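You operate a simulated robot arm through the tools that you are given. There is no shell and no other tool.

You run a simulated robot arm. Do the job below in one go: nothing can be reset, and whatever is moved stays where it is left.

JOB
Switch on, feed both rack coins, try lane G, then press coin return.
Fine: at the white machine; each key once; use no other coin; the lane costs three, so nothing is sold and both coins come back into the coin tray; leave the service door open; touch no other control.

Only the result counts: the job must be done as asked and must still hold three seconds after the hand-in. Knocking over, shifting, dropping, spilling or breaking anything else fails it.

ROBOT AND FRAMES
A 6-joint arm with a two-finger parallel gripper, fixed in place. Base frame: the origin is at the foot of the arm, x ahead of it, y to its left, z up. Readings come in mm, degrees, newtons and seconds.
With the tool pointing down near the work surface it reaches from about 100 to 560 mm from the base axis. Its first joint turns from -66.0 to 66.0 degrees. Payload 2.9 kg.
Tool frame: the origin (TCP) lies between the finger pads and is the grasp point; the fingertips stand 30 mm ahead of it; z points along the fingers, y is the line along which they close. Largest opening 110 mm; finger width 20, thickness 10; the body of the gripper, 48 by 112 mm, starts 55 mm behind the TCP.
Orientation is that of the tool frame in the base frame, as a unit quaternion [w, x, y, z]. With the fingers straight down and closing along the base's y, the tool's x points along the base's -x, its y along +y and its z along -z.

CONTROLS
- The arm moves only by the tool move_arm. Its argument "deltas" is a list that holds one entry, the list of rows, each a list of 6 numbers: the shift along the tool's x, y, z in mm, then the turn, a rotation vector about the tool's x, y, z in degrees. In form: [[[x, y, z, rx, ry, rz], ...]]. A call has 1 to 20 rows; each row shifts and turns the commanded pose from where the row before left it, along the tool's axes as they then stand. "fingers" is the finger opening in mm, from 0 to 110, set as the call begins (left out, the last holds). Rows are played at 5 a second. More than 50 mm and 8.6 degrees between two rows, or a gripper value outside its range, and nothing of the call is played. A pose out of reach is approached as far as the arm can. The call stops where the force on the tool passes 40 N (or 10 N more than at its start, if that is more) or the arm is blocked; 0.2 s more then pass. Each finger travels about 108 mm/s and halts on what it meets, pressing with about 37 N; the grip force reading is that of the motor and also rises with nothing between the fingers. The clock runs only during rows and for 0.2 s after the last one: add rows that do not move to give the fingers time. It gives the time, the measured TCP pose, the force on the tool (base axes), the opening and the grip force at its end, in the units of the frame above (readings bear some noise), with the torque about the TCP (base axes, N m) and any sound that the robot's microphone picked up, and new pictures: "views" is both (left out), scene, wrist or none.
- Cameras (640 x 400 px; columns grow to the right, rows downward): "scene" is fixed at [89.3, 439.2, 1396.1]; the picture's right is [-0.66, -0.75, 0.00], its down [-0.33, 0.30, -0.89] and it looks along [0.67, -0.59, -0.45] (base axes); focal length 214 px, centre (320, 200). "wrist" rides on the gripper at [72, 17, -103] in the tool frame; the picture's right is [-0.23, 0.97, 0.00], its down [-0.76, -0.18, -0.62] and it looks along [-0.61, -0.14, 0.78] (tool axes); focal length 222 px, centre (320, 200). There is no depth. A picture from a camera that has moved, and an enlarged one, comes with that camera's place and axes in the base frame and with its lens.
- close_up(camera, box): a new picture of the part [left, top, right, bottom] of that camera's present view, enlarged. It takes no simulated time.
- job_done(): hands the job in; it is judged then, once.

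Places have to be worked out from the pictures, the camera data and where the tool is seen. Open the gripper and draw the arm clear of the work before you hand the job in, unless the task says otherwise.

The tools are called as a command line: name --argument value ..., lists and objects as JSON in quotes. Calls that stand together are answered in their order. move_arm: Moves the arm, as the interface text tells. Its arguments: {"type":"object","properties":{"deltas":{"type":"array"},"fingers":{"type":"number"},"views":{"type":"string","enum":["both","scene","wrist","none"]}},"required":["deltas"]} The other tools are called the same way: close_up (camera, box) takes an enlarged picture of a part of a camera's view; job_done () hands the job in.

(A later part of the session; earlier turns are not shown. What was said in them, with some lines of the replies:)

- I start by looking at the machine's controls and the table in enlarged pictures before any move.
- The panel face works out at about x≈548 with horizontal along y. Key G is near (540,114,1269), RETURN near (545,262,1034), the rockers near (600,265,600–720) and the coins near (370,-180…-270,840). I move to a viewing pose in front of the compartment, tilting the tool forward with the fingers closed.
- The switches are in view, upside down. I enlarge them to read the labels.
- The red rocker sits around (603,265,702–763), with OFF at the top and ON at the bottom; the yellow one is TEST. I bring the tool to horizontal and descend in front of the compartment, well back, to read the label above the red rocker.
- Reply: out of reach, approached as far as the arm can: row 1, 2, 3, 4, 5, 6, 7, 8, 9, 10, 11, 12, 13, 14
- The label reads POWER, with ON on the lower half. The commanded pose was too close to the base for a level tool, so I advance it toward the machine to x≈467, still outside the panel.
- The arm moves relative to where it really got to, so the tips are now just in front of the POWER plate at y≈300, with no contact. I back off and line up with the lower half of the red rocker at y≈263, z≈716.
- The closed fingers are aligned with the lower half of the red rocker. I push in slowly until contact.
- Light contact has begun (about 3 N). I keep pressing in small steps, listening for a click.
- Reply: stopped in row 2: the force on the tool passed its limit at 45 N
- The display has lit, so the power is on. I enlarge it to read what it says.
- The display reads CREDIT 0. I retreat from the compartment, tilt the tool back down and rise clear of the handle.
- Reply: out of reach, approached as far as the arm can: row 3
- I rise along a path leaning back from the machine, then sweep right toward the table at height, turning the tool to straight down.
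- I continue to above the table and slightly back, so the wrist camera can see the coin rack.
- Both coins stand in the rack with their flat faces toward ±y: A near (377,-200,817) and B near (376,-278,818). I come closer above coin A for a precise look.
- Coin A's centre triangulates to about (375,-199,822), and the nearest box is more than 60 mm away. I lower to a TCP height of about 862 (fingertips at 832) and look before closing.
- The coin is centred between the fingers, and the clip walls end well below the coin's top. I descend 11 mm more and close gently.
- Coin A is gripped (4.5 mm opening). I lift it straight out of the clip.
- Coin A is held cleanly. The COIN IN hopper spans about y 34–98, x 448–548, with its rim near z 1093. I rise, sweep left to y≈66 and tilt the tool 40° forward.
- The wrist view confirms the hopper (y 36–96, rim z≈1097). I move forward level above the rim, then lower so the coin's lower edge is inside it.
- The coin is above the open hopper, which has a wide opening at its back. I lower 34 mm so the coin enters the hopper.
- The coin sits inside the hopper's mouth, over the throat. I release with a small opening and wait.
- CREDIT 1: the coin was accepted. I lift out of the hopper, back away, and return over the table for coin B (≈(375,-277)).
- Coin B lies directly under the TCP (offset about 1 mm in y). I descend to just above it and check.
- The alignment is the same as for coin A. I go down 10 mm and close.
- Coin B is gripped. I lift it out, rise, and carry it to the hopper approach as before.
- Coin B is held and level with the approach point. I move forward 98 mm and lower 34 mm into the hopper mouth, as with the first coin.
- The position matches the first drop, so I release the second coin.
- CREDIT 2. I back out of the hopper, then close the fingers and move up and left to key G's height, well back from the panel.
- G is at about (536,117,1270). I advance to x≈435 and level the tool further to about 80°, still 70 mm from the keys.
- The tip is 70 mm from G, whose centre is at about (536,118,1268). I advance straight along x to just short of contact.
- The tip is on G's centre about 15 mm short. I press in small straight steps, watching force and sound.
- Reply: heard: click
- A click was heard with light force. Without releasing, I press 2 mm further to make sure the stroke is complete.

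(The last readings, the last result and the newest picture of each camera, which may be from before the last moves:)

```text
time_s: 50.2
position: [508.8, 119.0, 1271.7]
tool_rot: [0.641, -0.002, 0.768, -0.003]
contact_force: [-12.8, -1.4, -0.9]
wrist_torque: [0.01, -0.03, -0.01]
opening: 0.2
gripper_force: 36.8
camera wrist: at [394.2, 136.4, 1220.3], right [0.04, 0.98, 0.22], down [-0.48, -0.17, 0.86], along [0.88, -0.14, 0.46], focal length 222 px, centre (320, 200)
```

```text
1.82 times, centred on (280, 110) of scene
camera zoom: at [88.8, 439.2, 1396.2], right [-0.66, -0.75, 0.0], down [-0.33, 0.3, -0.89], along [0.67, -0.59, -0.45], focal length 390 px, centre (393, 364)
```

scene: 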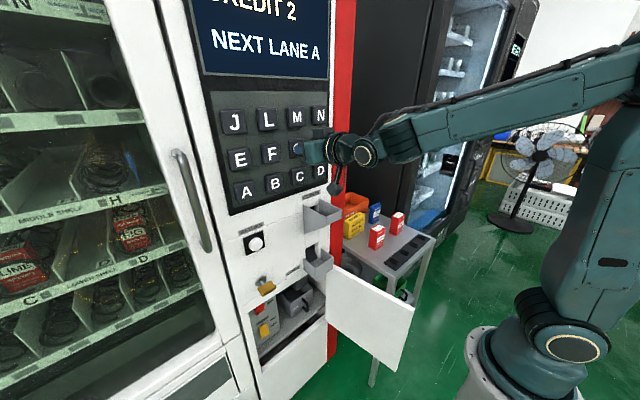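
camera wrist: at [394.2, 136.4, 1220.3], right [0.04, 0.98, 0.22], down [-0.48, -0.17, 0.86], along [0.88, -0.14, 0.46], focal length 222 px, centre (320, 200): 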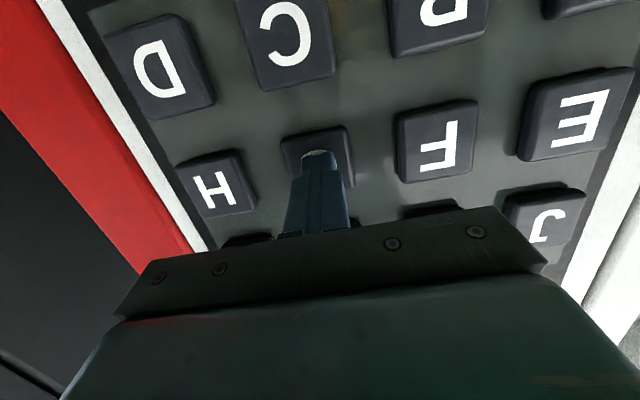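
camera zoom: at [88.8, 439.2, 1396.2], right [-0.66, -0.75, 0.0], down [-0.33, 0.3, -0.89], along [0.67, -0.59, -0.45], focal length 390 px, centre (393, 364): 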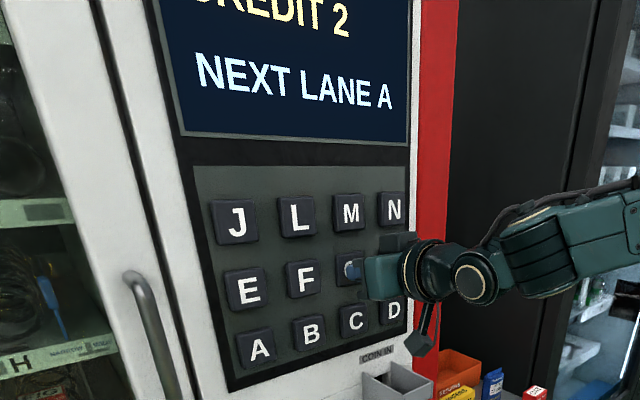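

The force climbed to 13 N with no new click, so the key is bottomed and was pressed once. I release by backing straight off about 70 mm.

move_arm --deltas '[[[2, 0, -12, 0, 0, 0], [3, 0, -18, 0, 0, 0], [3, 0, -18, 0, 0, 0], [4, 0, -22, 0, 0, 0], [0, 0, 0, 0, 0, 0]]]'

close_up --camera "scene" --box '[180, 0, 380, 220]'

close_up --camera "scene" --box '[220, 200, 340, 320]'

```text
time_s: 51.4
position: [437.8, 117.8, 1272.9]
tool_rot: [0.641, -0.002, 0.767, -0.003]
contact_force: [-1.0, 0.2, 0.2]
wrist_torque: [0.0, -0.03, -0.02]
opening: 0.0
gripper_force: 36.6
camera wrist: at [323.4, 135.8, 1220.6], right [0.04, 0.98, 0.22], down [-0.48, -0.17, 0.86], along [0.88, -0.14, 0.46], focal length 222 px, centre (320, 200)
```

scene: 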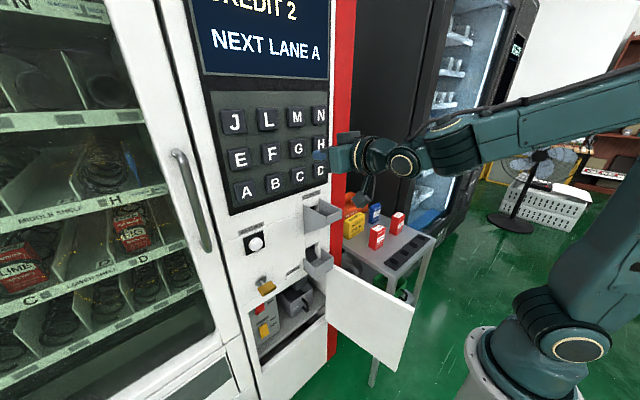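
wrist: 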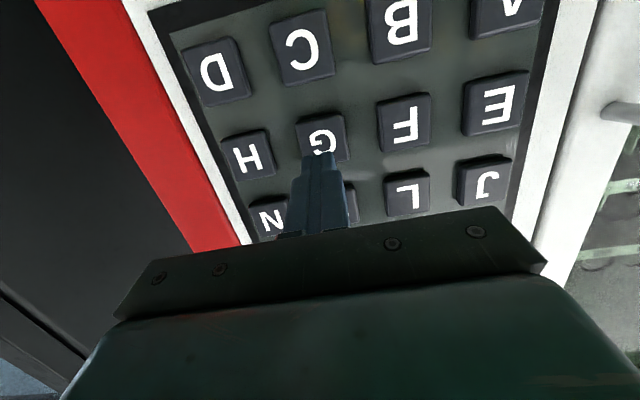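

```text
1.82 times, centred on (280, 110) of scene
camera zoom: at [89.3, 439.2, 1396.1], right [-0.66, -0.75, 0.0], down [-0.33, 0.3, -0.89], along [0.67, -0.59, -0.45], focal length 390 px, centre (393, 364)
```

zoom: 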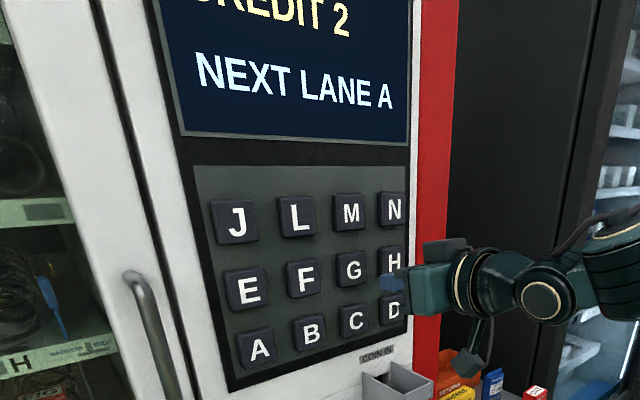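

```text
3.33 times, centred on (280, 260) of scene
camera zoom: at [89.3, 439.2, 1396.1], right [-0.66, -0.75, 0.0], down [-0.33, 0.3, -0.89], along [0.67, -0.59, -0.45], focal length 715 px, centre (453, 0)
```

zoom: 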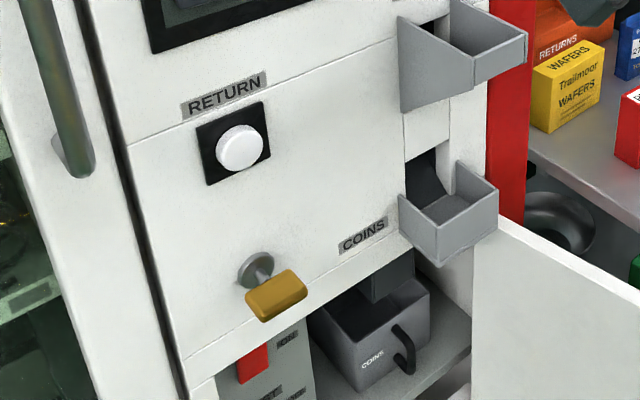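

G has sprung back, and credit is still 2 with nothing sold. RETURN works out at about (537,266,1043). I move left and then down at a safe distance from the panel, keeping the tool level.

move_arm --deltas '[[[0, 37, 2, 0, 0, 0], [0, 37, 2, 0, 0, 0], [0, 37, 2, 0, 0, 0], [0, 37, 2, 0, 0, 0], [36.6, 0, 8.1, 0, 0, 0], [36.6, 0, 8.1, 0, 0, 0], [36.6, 0, 8.1, 0, 0, 0], [0, 0, 0, 0, 0, 0]]]'

```text
time_s: 53.2
position: [450.4, 265.7, 1156.6]
tool_rot: [0.642, -0.001, 0.767, -0.004]
contact_force: [0.0, 0.2, 0.5]
wrist_torque: [0.01, 0.03, 0.0]
opening: 0.0
gripper_force: 37.6
camera wrist: at [335.9, 283.9, 1104.8], right [0.04, 0.98, 0.22], down [-0.48, -0.17, 0.86], along [0.88, -0.14, 0.46], focal length 222 px, centre (320, 200)
```

scene: 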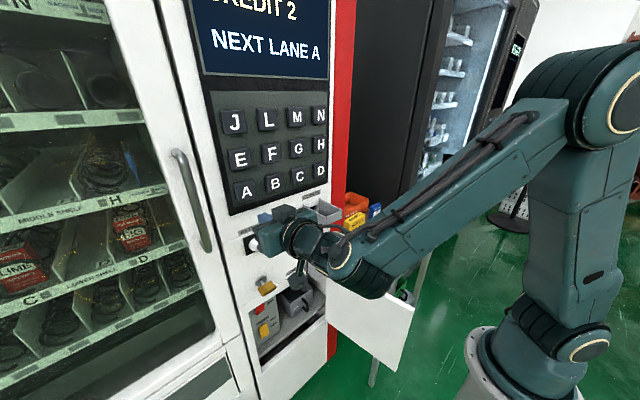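
wrist: 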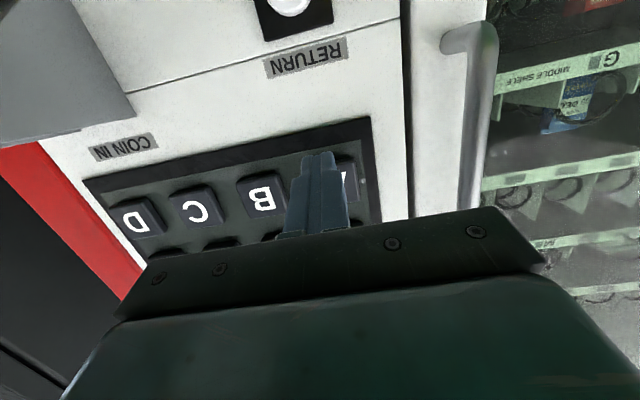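

It is still in reach. I continue down to RETURN's height.

move_arm --deltas '[[[35.4, 0, 7.3, 0, 0, 0], [35.4, 0, 7.3, 0, 0, 0], [35.4, 0, 7.3, 0, 0, 0], [0, 0, 0, 0, 0, 0]]]'

close_up --camera "wrist" --box '[200, 50, 440, 200]'

close_up --camera "scene" --box '[200, 190, 360, 310]'

```text
time_s: 54.2
position: [453.6, 265.0, 1049.1]
tool_rot: [0.641, -0.002, 0.767, -0.003]
contact_force: [-0.4, 1.3, -0.1]
wrist_torque: [0.05, -0.02, 0.0]
opening: 0.1
gripper_force: 37.1
camera wrist: at [338.6, 283.1, 997.0], right [0.04, 0.98, 0.22], down [-0.48, -0.17, 0.86], along [0.88, -0.14, 0.46], focal length 222 px, centre (320, 200)
```

scene: 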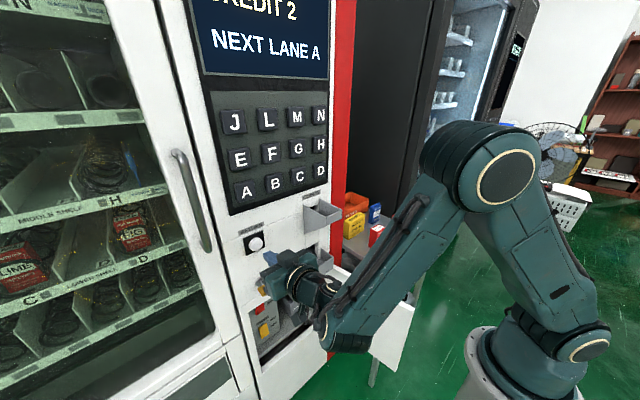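
wrist: 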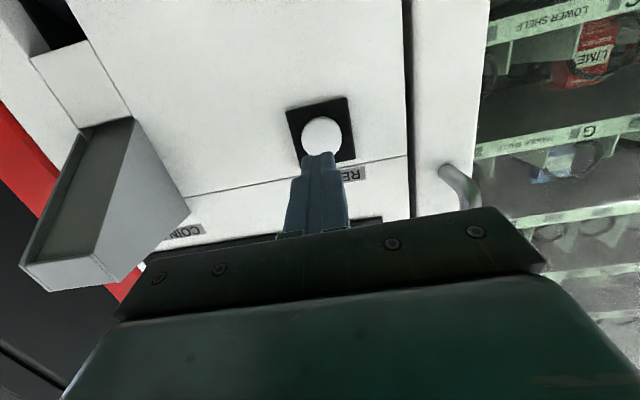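

```text
2.67 times, centred on (320, 125) of wrist
camera zoom: at [338.6, 283.1, 997.0], right [0.04, 0.98, 0.22], down [-0.48, -0.17, 0.86], along [0.88, -0.14, 0.46], focal length 592 px, centre (320, 400)
```

zoom: 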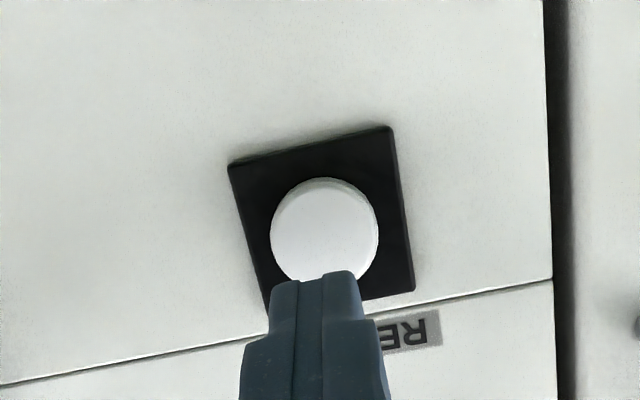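

```text
3.33 times, centred on (280, 250) of scene
camera zoom: at [89.3, 439.2, 1396.1], right [-0.66, -0.75, 0.0], down [-0.33, 0.3, -0.89], along [0.67, -0.59, -0.45], focal length 715 px, centre (453, 33)
```

zoom: 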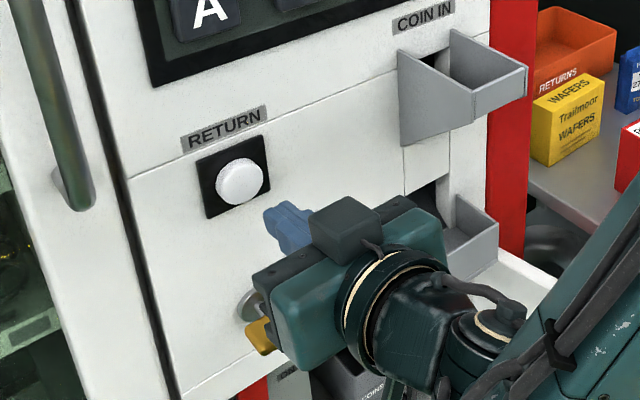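

RETURN's centre is at about (537,266,1041) and the tip is aligned. I close most of the gap, then press slowly.

move_arm --deltas '[[[-2.1, 0.5, 18.9, 0, 0, 0], [-2.1, 0.5, 18.9, 0, 0, 0], [0, 0, 0, 0, 0, 0]]]'

close_up --camera "wrist" --box '[200, 50, 440, 200]'

```text
time_s: 55.0
position: [491.9, 266.1, 1046.7]
tool_rot: [0.642, -0.002, 0.767, -0.003]
contact_force: [-0.2, -0.4, -0.9]
wrist_torque: [0.02, -0.01, 0.0]
opening: 0.0
gripper_force: 36.8
camera wrist: at [377.2, 283.8, 994.9], right [0.04, 0.98, 0.22], down [-0.48, -0.17, 0.86], along [0.88, -0.14, 0.46], focal length 222 px, centre (320, 200)
```

scene: 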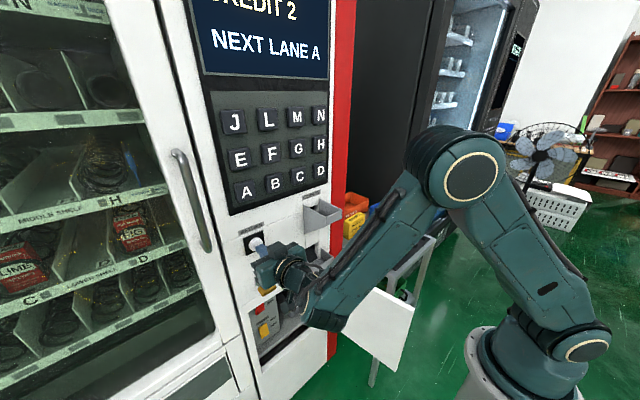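
wrist: 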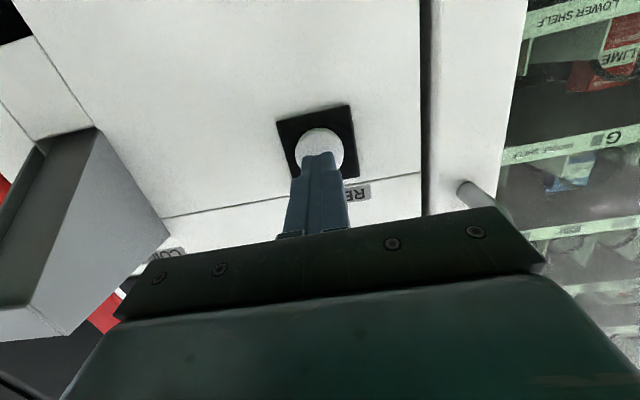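

```text
2.67 times, centred on (320, 125) of wrist
camera zoom: at [377.2, 283.8, 994.9], right [0.04, 0.98, 0.22], down [-0.48, -0.17, 0.86], along [0.88, -0.14, 0.46], focal length 592 px, centre (320, 400)
```

zoom: 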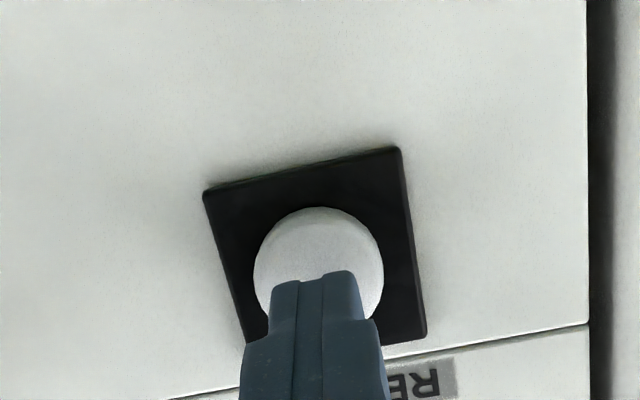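

The fingers line up with the button, so I press in small straight steps and listen for the click.

move_arm --deltas '[[[-0.5, 0, 3, 0, 0, 0], [-0.5, 0, 3, 0, 0, 0], [-0.5, 0, 3, 0, 0, 0], [-0.3, 0, 2, 0, 0, 0], [-0.3, 0, 2, 0, 0, 0], [-0.2, 0, 1, 0, 0, 0]]]'

close_up --camera "wrist" --box '[200, 50, 440, 200]'

```text
time_s: 56.4
position: [505.2, 265.7, 1046.7]
tool_rot: [0.642, -0.001, 0.767, -0.004]
contact_force: [-2.0, 0.4, -0.4]
wrist_torque: [0.03, 0.0, 0.01]
opening: 0.2
gripper_force: 36.8
heard: click
camera wrist: at [390.8, 283.7, 994.6], right [0.04, 0.98, 0.22], down [-0.48, -0.17, 0.86], along [0.88, -0.14, 0.46], focal length 222 px, centre (320, 200)
```

scene: 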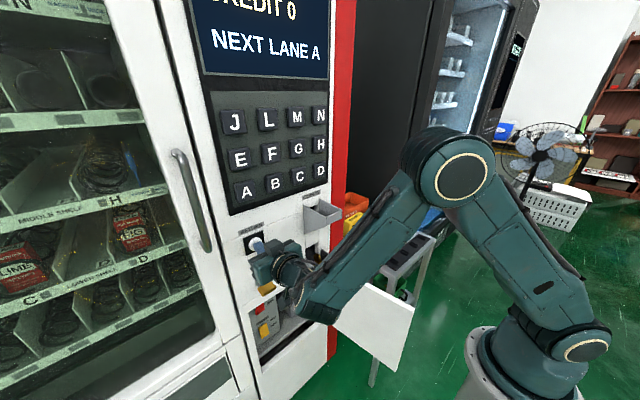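
wrist: 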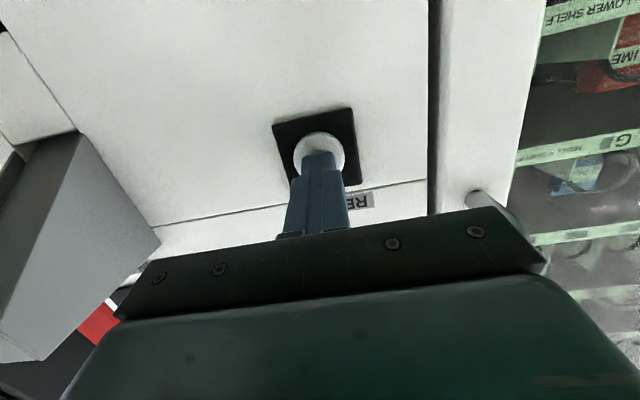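

```text
2.67 times, centred on (320, 125) of wrist
camera zoom: at [390.8, 283.7, 994.6], right [0.04, 0.98, 0.22], down [-0.48, -0.17, 0.86], along [0.88, -0.14, 0.46], focal length 592 px, centre (320, 400)
```

zoom: 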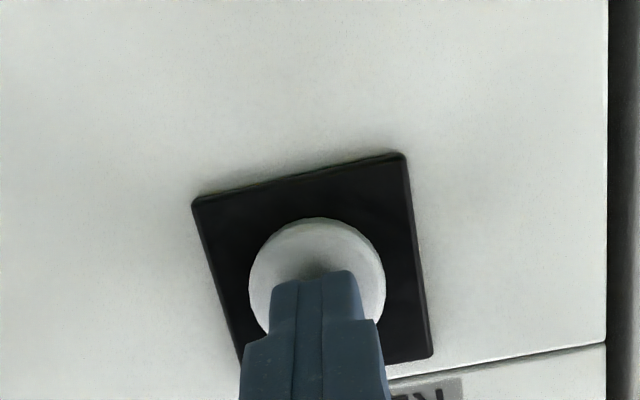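

A click was heard and the credit is back to 0, so the return worked. I release and withdraw straight back, then rise along the way I came.

move_arm --deltas '[[[2, 0, -12, 0, 0, 0], [3, 0, -18, 0, 0, 0], [3, 0, -20, 0, 0, 0], [-35.4, 0, -7.3, 0, 0, 0], [-35.4, 0, -7.3, 0, 0, 0], [-35.4, 0, -7.3, 0, 0, 0], [0, 0, 0, 0, 0, 0]]]'

close_up --camera "scene" --box '[220, 200, 340, 320]'

```text
time_s: 58.0
position: [451.4, 266.7, 1157.1]
tool_rot: [0.641, -0.001, 0.767, -0.004]
contact_force: [0.0, -0.7, 0.0]
wrist_torque: [0.03, 0.02, 0.05]
opening: 0.0
gripper_force: 37.3
camera wrist: at [337.1, 284.5, 1104.7], right [0.04, 0.98, 0.22], down [-0.48, -0.17, 0.86], along [0.88, -0.14, 0.46], focal length 222 px, centre (320, 200)
```

scene: 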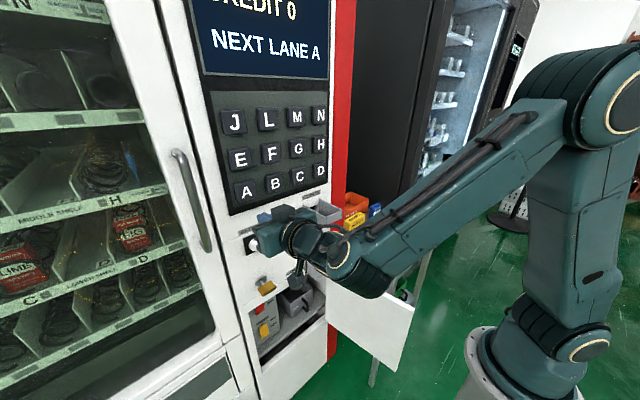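
wrist: 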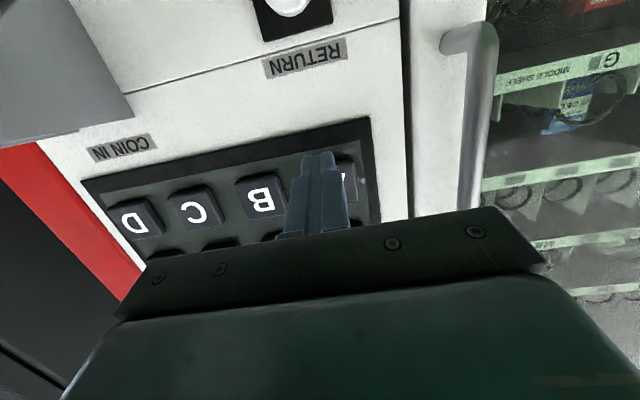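

```text
3.33 times, centred on (280, 260) of scene
camera zoom: at [89.3, 439.2, 1396.1], right [-0.66, -0.75, 0.0], down [-0.33, 0.3, -0.89], along [0.67, -0.59, -0.45], focal length 715 px, centre (453, 0)
```

zoom: 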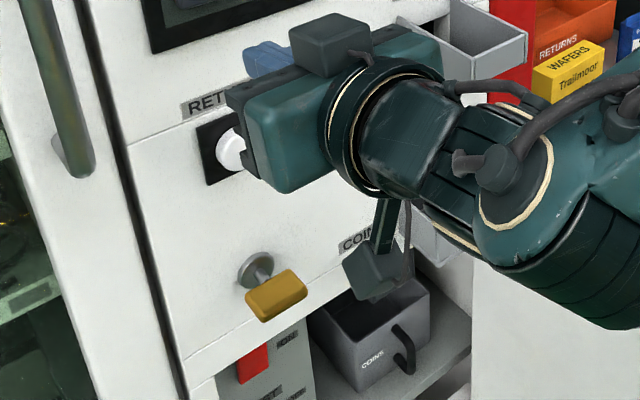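

I reverse the path upward, tilt the tool down, draw the arm back and open the gripper, so the coin tray can be seen.

move_arm --deltas '[[[-36.6, 0, -8.1, 0, 0, 0], [-36.6, 0, -8.1, 0, 0, 0], [-36.6, 0, -8.1, 0, 0, 0], [0, -37, -2, 0, 0, 0], [0, -37, -2, 0, 0, 0], [0, -37, -2, 0, 0, 0], [0, -37, -2, 0, 0, 0], [0, 0, 0, 0, 6.5, 0], [0, 0, 0, 0, 6.5, 0], [0, 0, 0, 0, 6.5, 0], [14.8, 0, -26, 0, 0, 0], [14.8, 0, -26, 0, 0, 0], [0, 0, 0, 0, 6.7, 0], [0, 0, 0, 0, 6.7, 0], [0, 0, 0, 0, 6.7, 0], [0, 0, 0, 0, 0, 0]]]' --fingers 0

close_up --camera "scene" --box '[280, 190, 360, 290]'

```text
time_s: 61.4
position: [379.8, 119.4, 1270.8]
tool_rot: [0.343, 0.001, 0.939, -0.004]
contact_force: [0.0, 0.0, 0.4]
wrist_torque: [-0.01, 0.0, -0.02]
opening: 0.0
gripper_force: 37.1
camera wrist: at [257.6, 138.0, 1304.3], right [0.18, 0.97, 0.14], down [0.18, -0.17, 0.97], along [0.97, -0.14, -0.21], focal length 222 px, centre (320, 200)
```

scene: 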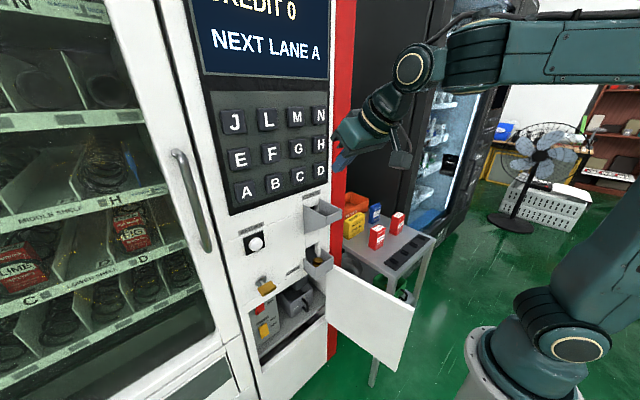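
wrist: 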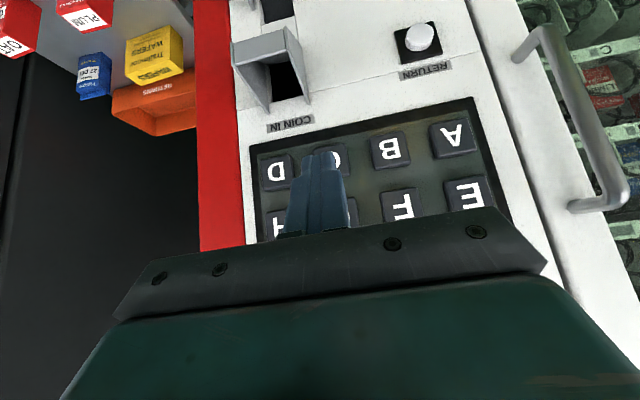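

```text
4.00 times, centred on (320, 240) of scene
camera zoom: at [89.3, 439.2, 1396.1], right [-0.66, -0.75, 0.0], down [-0.33, 0.3, -0.89], along [0.67, -0.59, -0.45], focal length 858 px, centre (320, 40)
```

zoom: 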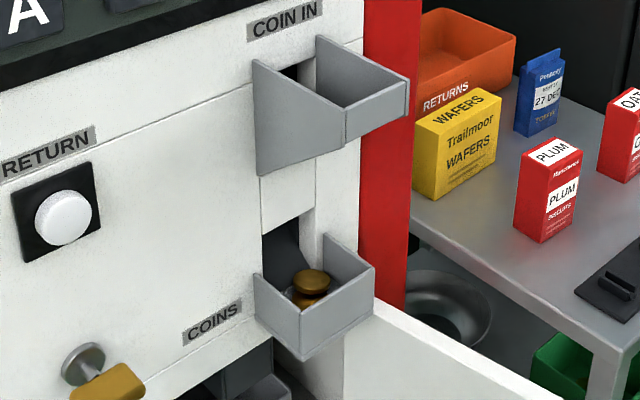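

Both coins lie in the coin tray, the credit is 0 and the door is still open. I draw the arm back to near its start pose with the gripper open.

move_arm --deltas '[[[0, 0, -35, 0, 6.7, 0], [0, 0, -35, 0, 6.7, 0], [0, 0, -35, 0, 6.7, 0], [0, -10, 0, 0, 6.7, 0], [0, -10, 0, 0, 6.7, 0], [0, -10, 0, 0, 6.5, 0], [0, 0, 0, 0, 0, 0], [0, 0, 0, 0, 0, 0]]]' --fingers 110

close_up --camera "scene" --box '[230, 200, 430, 360]'

close_up --camera "scene" --box '[280, 220, 350, 290]'

```text
time_s: 63.2
position: [340.5, 99.5, 1300.7]
tool_rot: [0.06, -0.002, 0.998, 0.032]
contact_force: [0.8, -0.4, -0.8]
wrist_torque: [0.01, -0.02, -0.01]
opening: 110.0
gripper_force: 0.1
out of reach, approached as far as the arm can: row 3, 4, 5, 6
camera wrist: at [256.3, 111.7, 1397.6], right [0.22, 0.97, 0.09], down [0.68, -0.22, 0.7], along [0.7, -0.09, -0.71], focal length 222 px, centre (320, 200)
```

scene: 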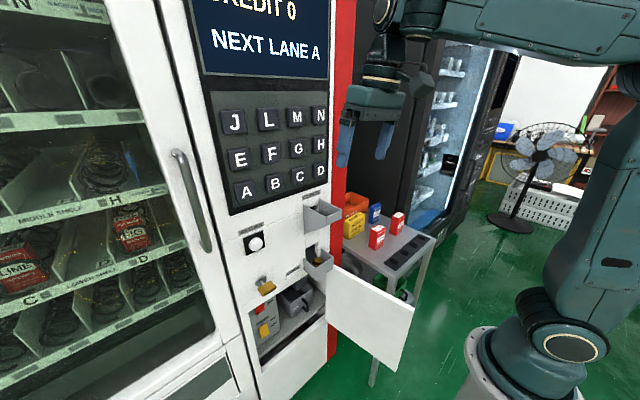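
wrist: 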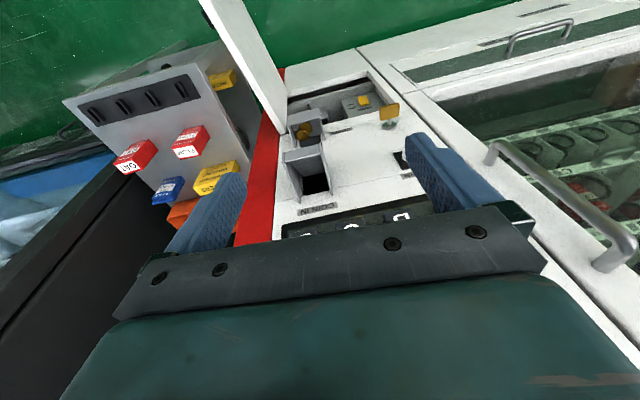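

```text
2.50 times, centred on (330, 280) of scene
camera zoom: at [89.3, 439.2, 1396.1], right [-0.66, -0.75, 0.0], down [-0.33, 0.3, -0.89], along [0.67, -0.59, -0.45], focal length 536 px, centre (295, 0)
```

zoom: 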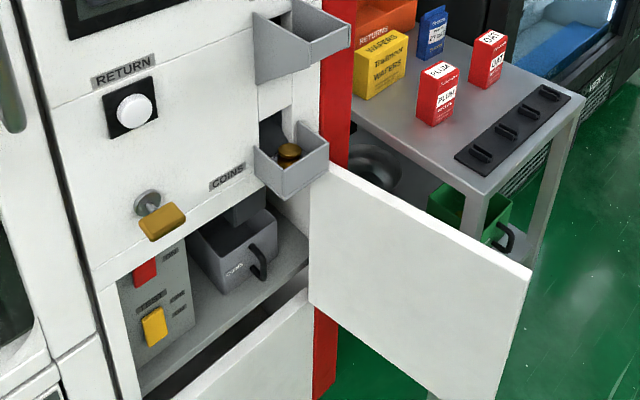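

```text
5.71 times, centred on (315, 255) of scene
camera zoom: at [89.3, 439.2, 1396.1], right [-0.66, -0.75, 0.0], down [-0.33, 0.3, -0.89], along [0.67, -0.59, -0.45], focal length 1226 px, centre (349, -114)
```

zoom: 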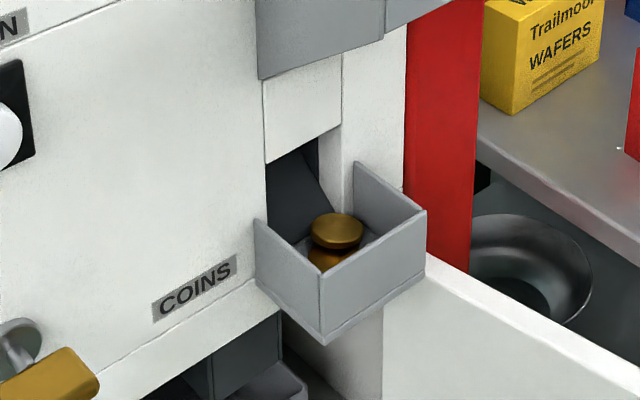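

Power is on and the credit is 0. Both coins are in the tray, the service door is open, nothing else has moved, and the arm is clear with the gripper open. I hand the job in.

job_done

```text
The job is handed in.
```

The job is done and handed in. No result came back from the hand-in, so this is what the last pictures and readings showed:

- **Power:** I pressed the ON half of the red POWER rocker once, and the display lit with CREDIT 0.
- **Coins:** I dropped both rack coins into COIN IN, and the credit went to 1 and then 2.
- **Lane G:** I pressed G once. There was a click, the credit stayed at 2, and I saw nothing sold.
- **Coin return:** I pressed RETURN once. There was a click, the credit went back to 0, and both coins are in the coin tray.

The service door is still open. I touched no other control, and the table items look as they were. The arm is back clear of the machine with the gripper open. It stopped a little short of its start pose because the last stretch was out of reach.
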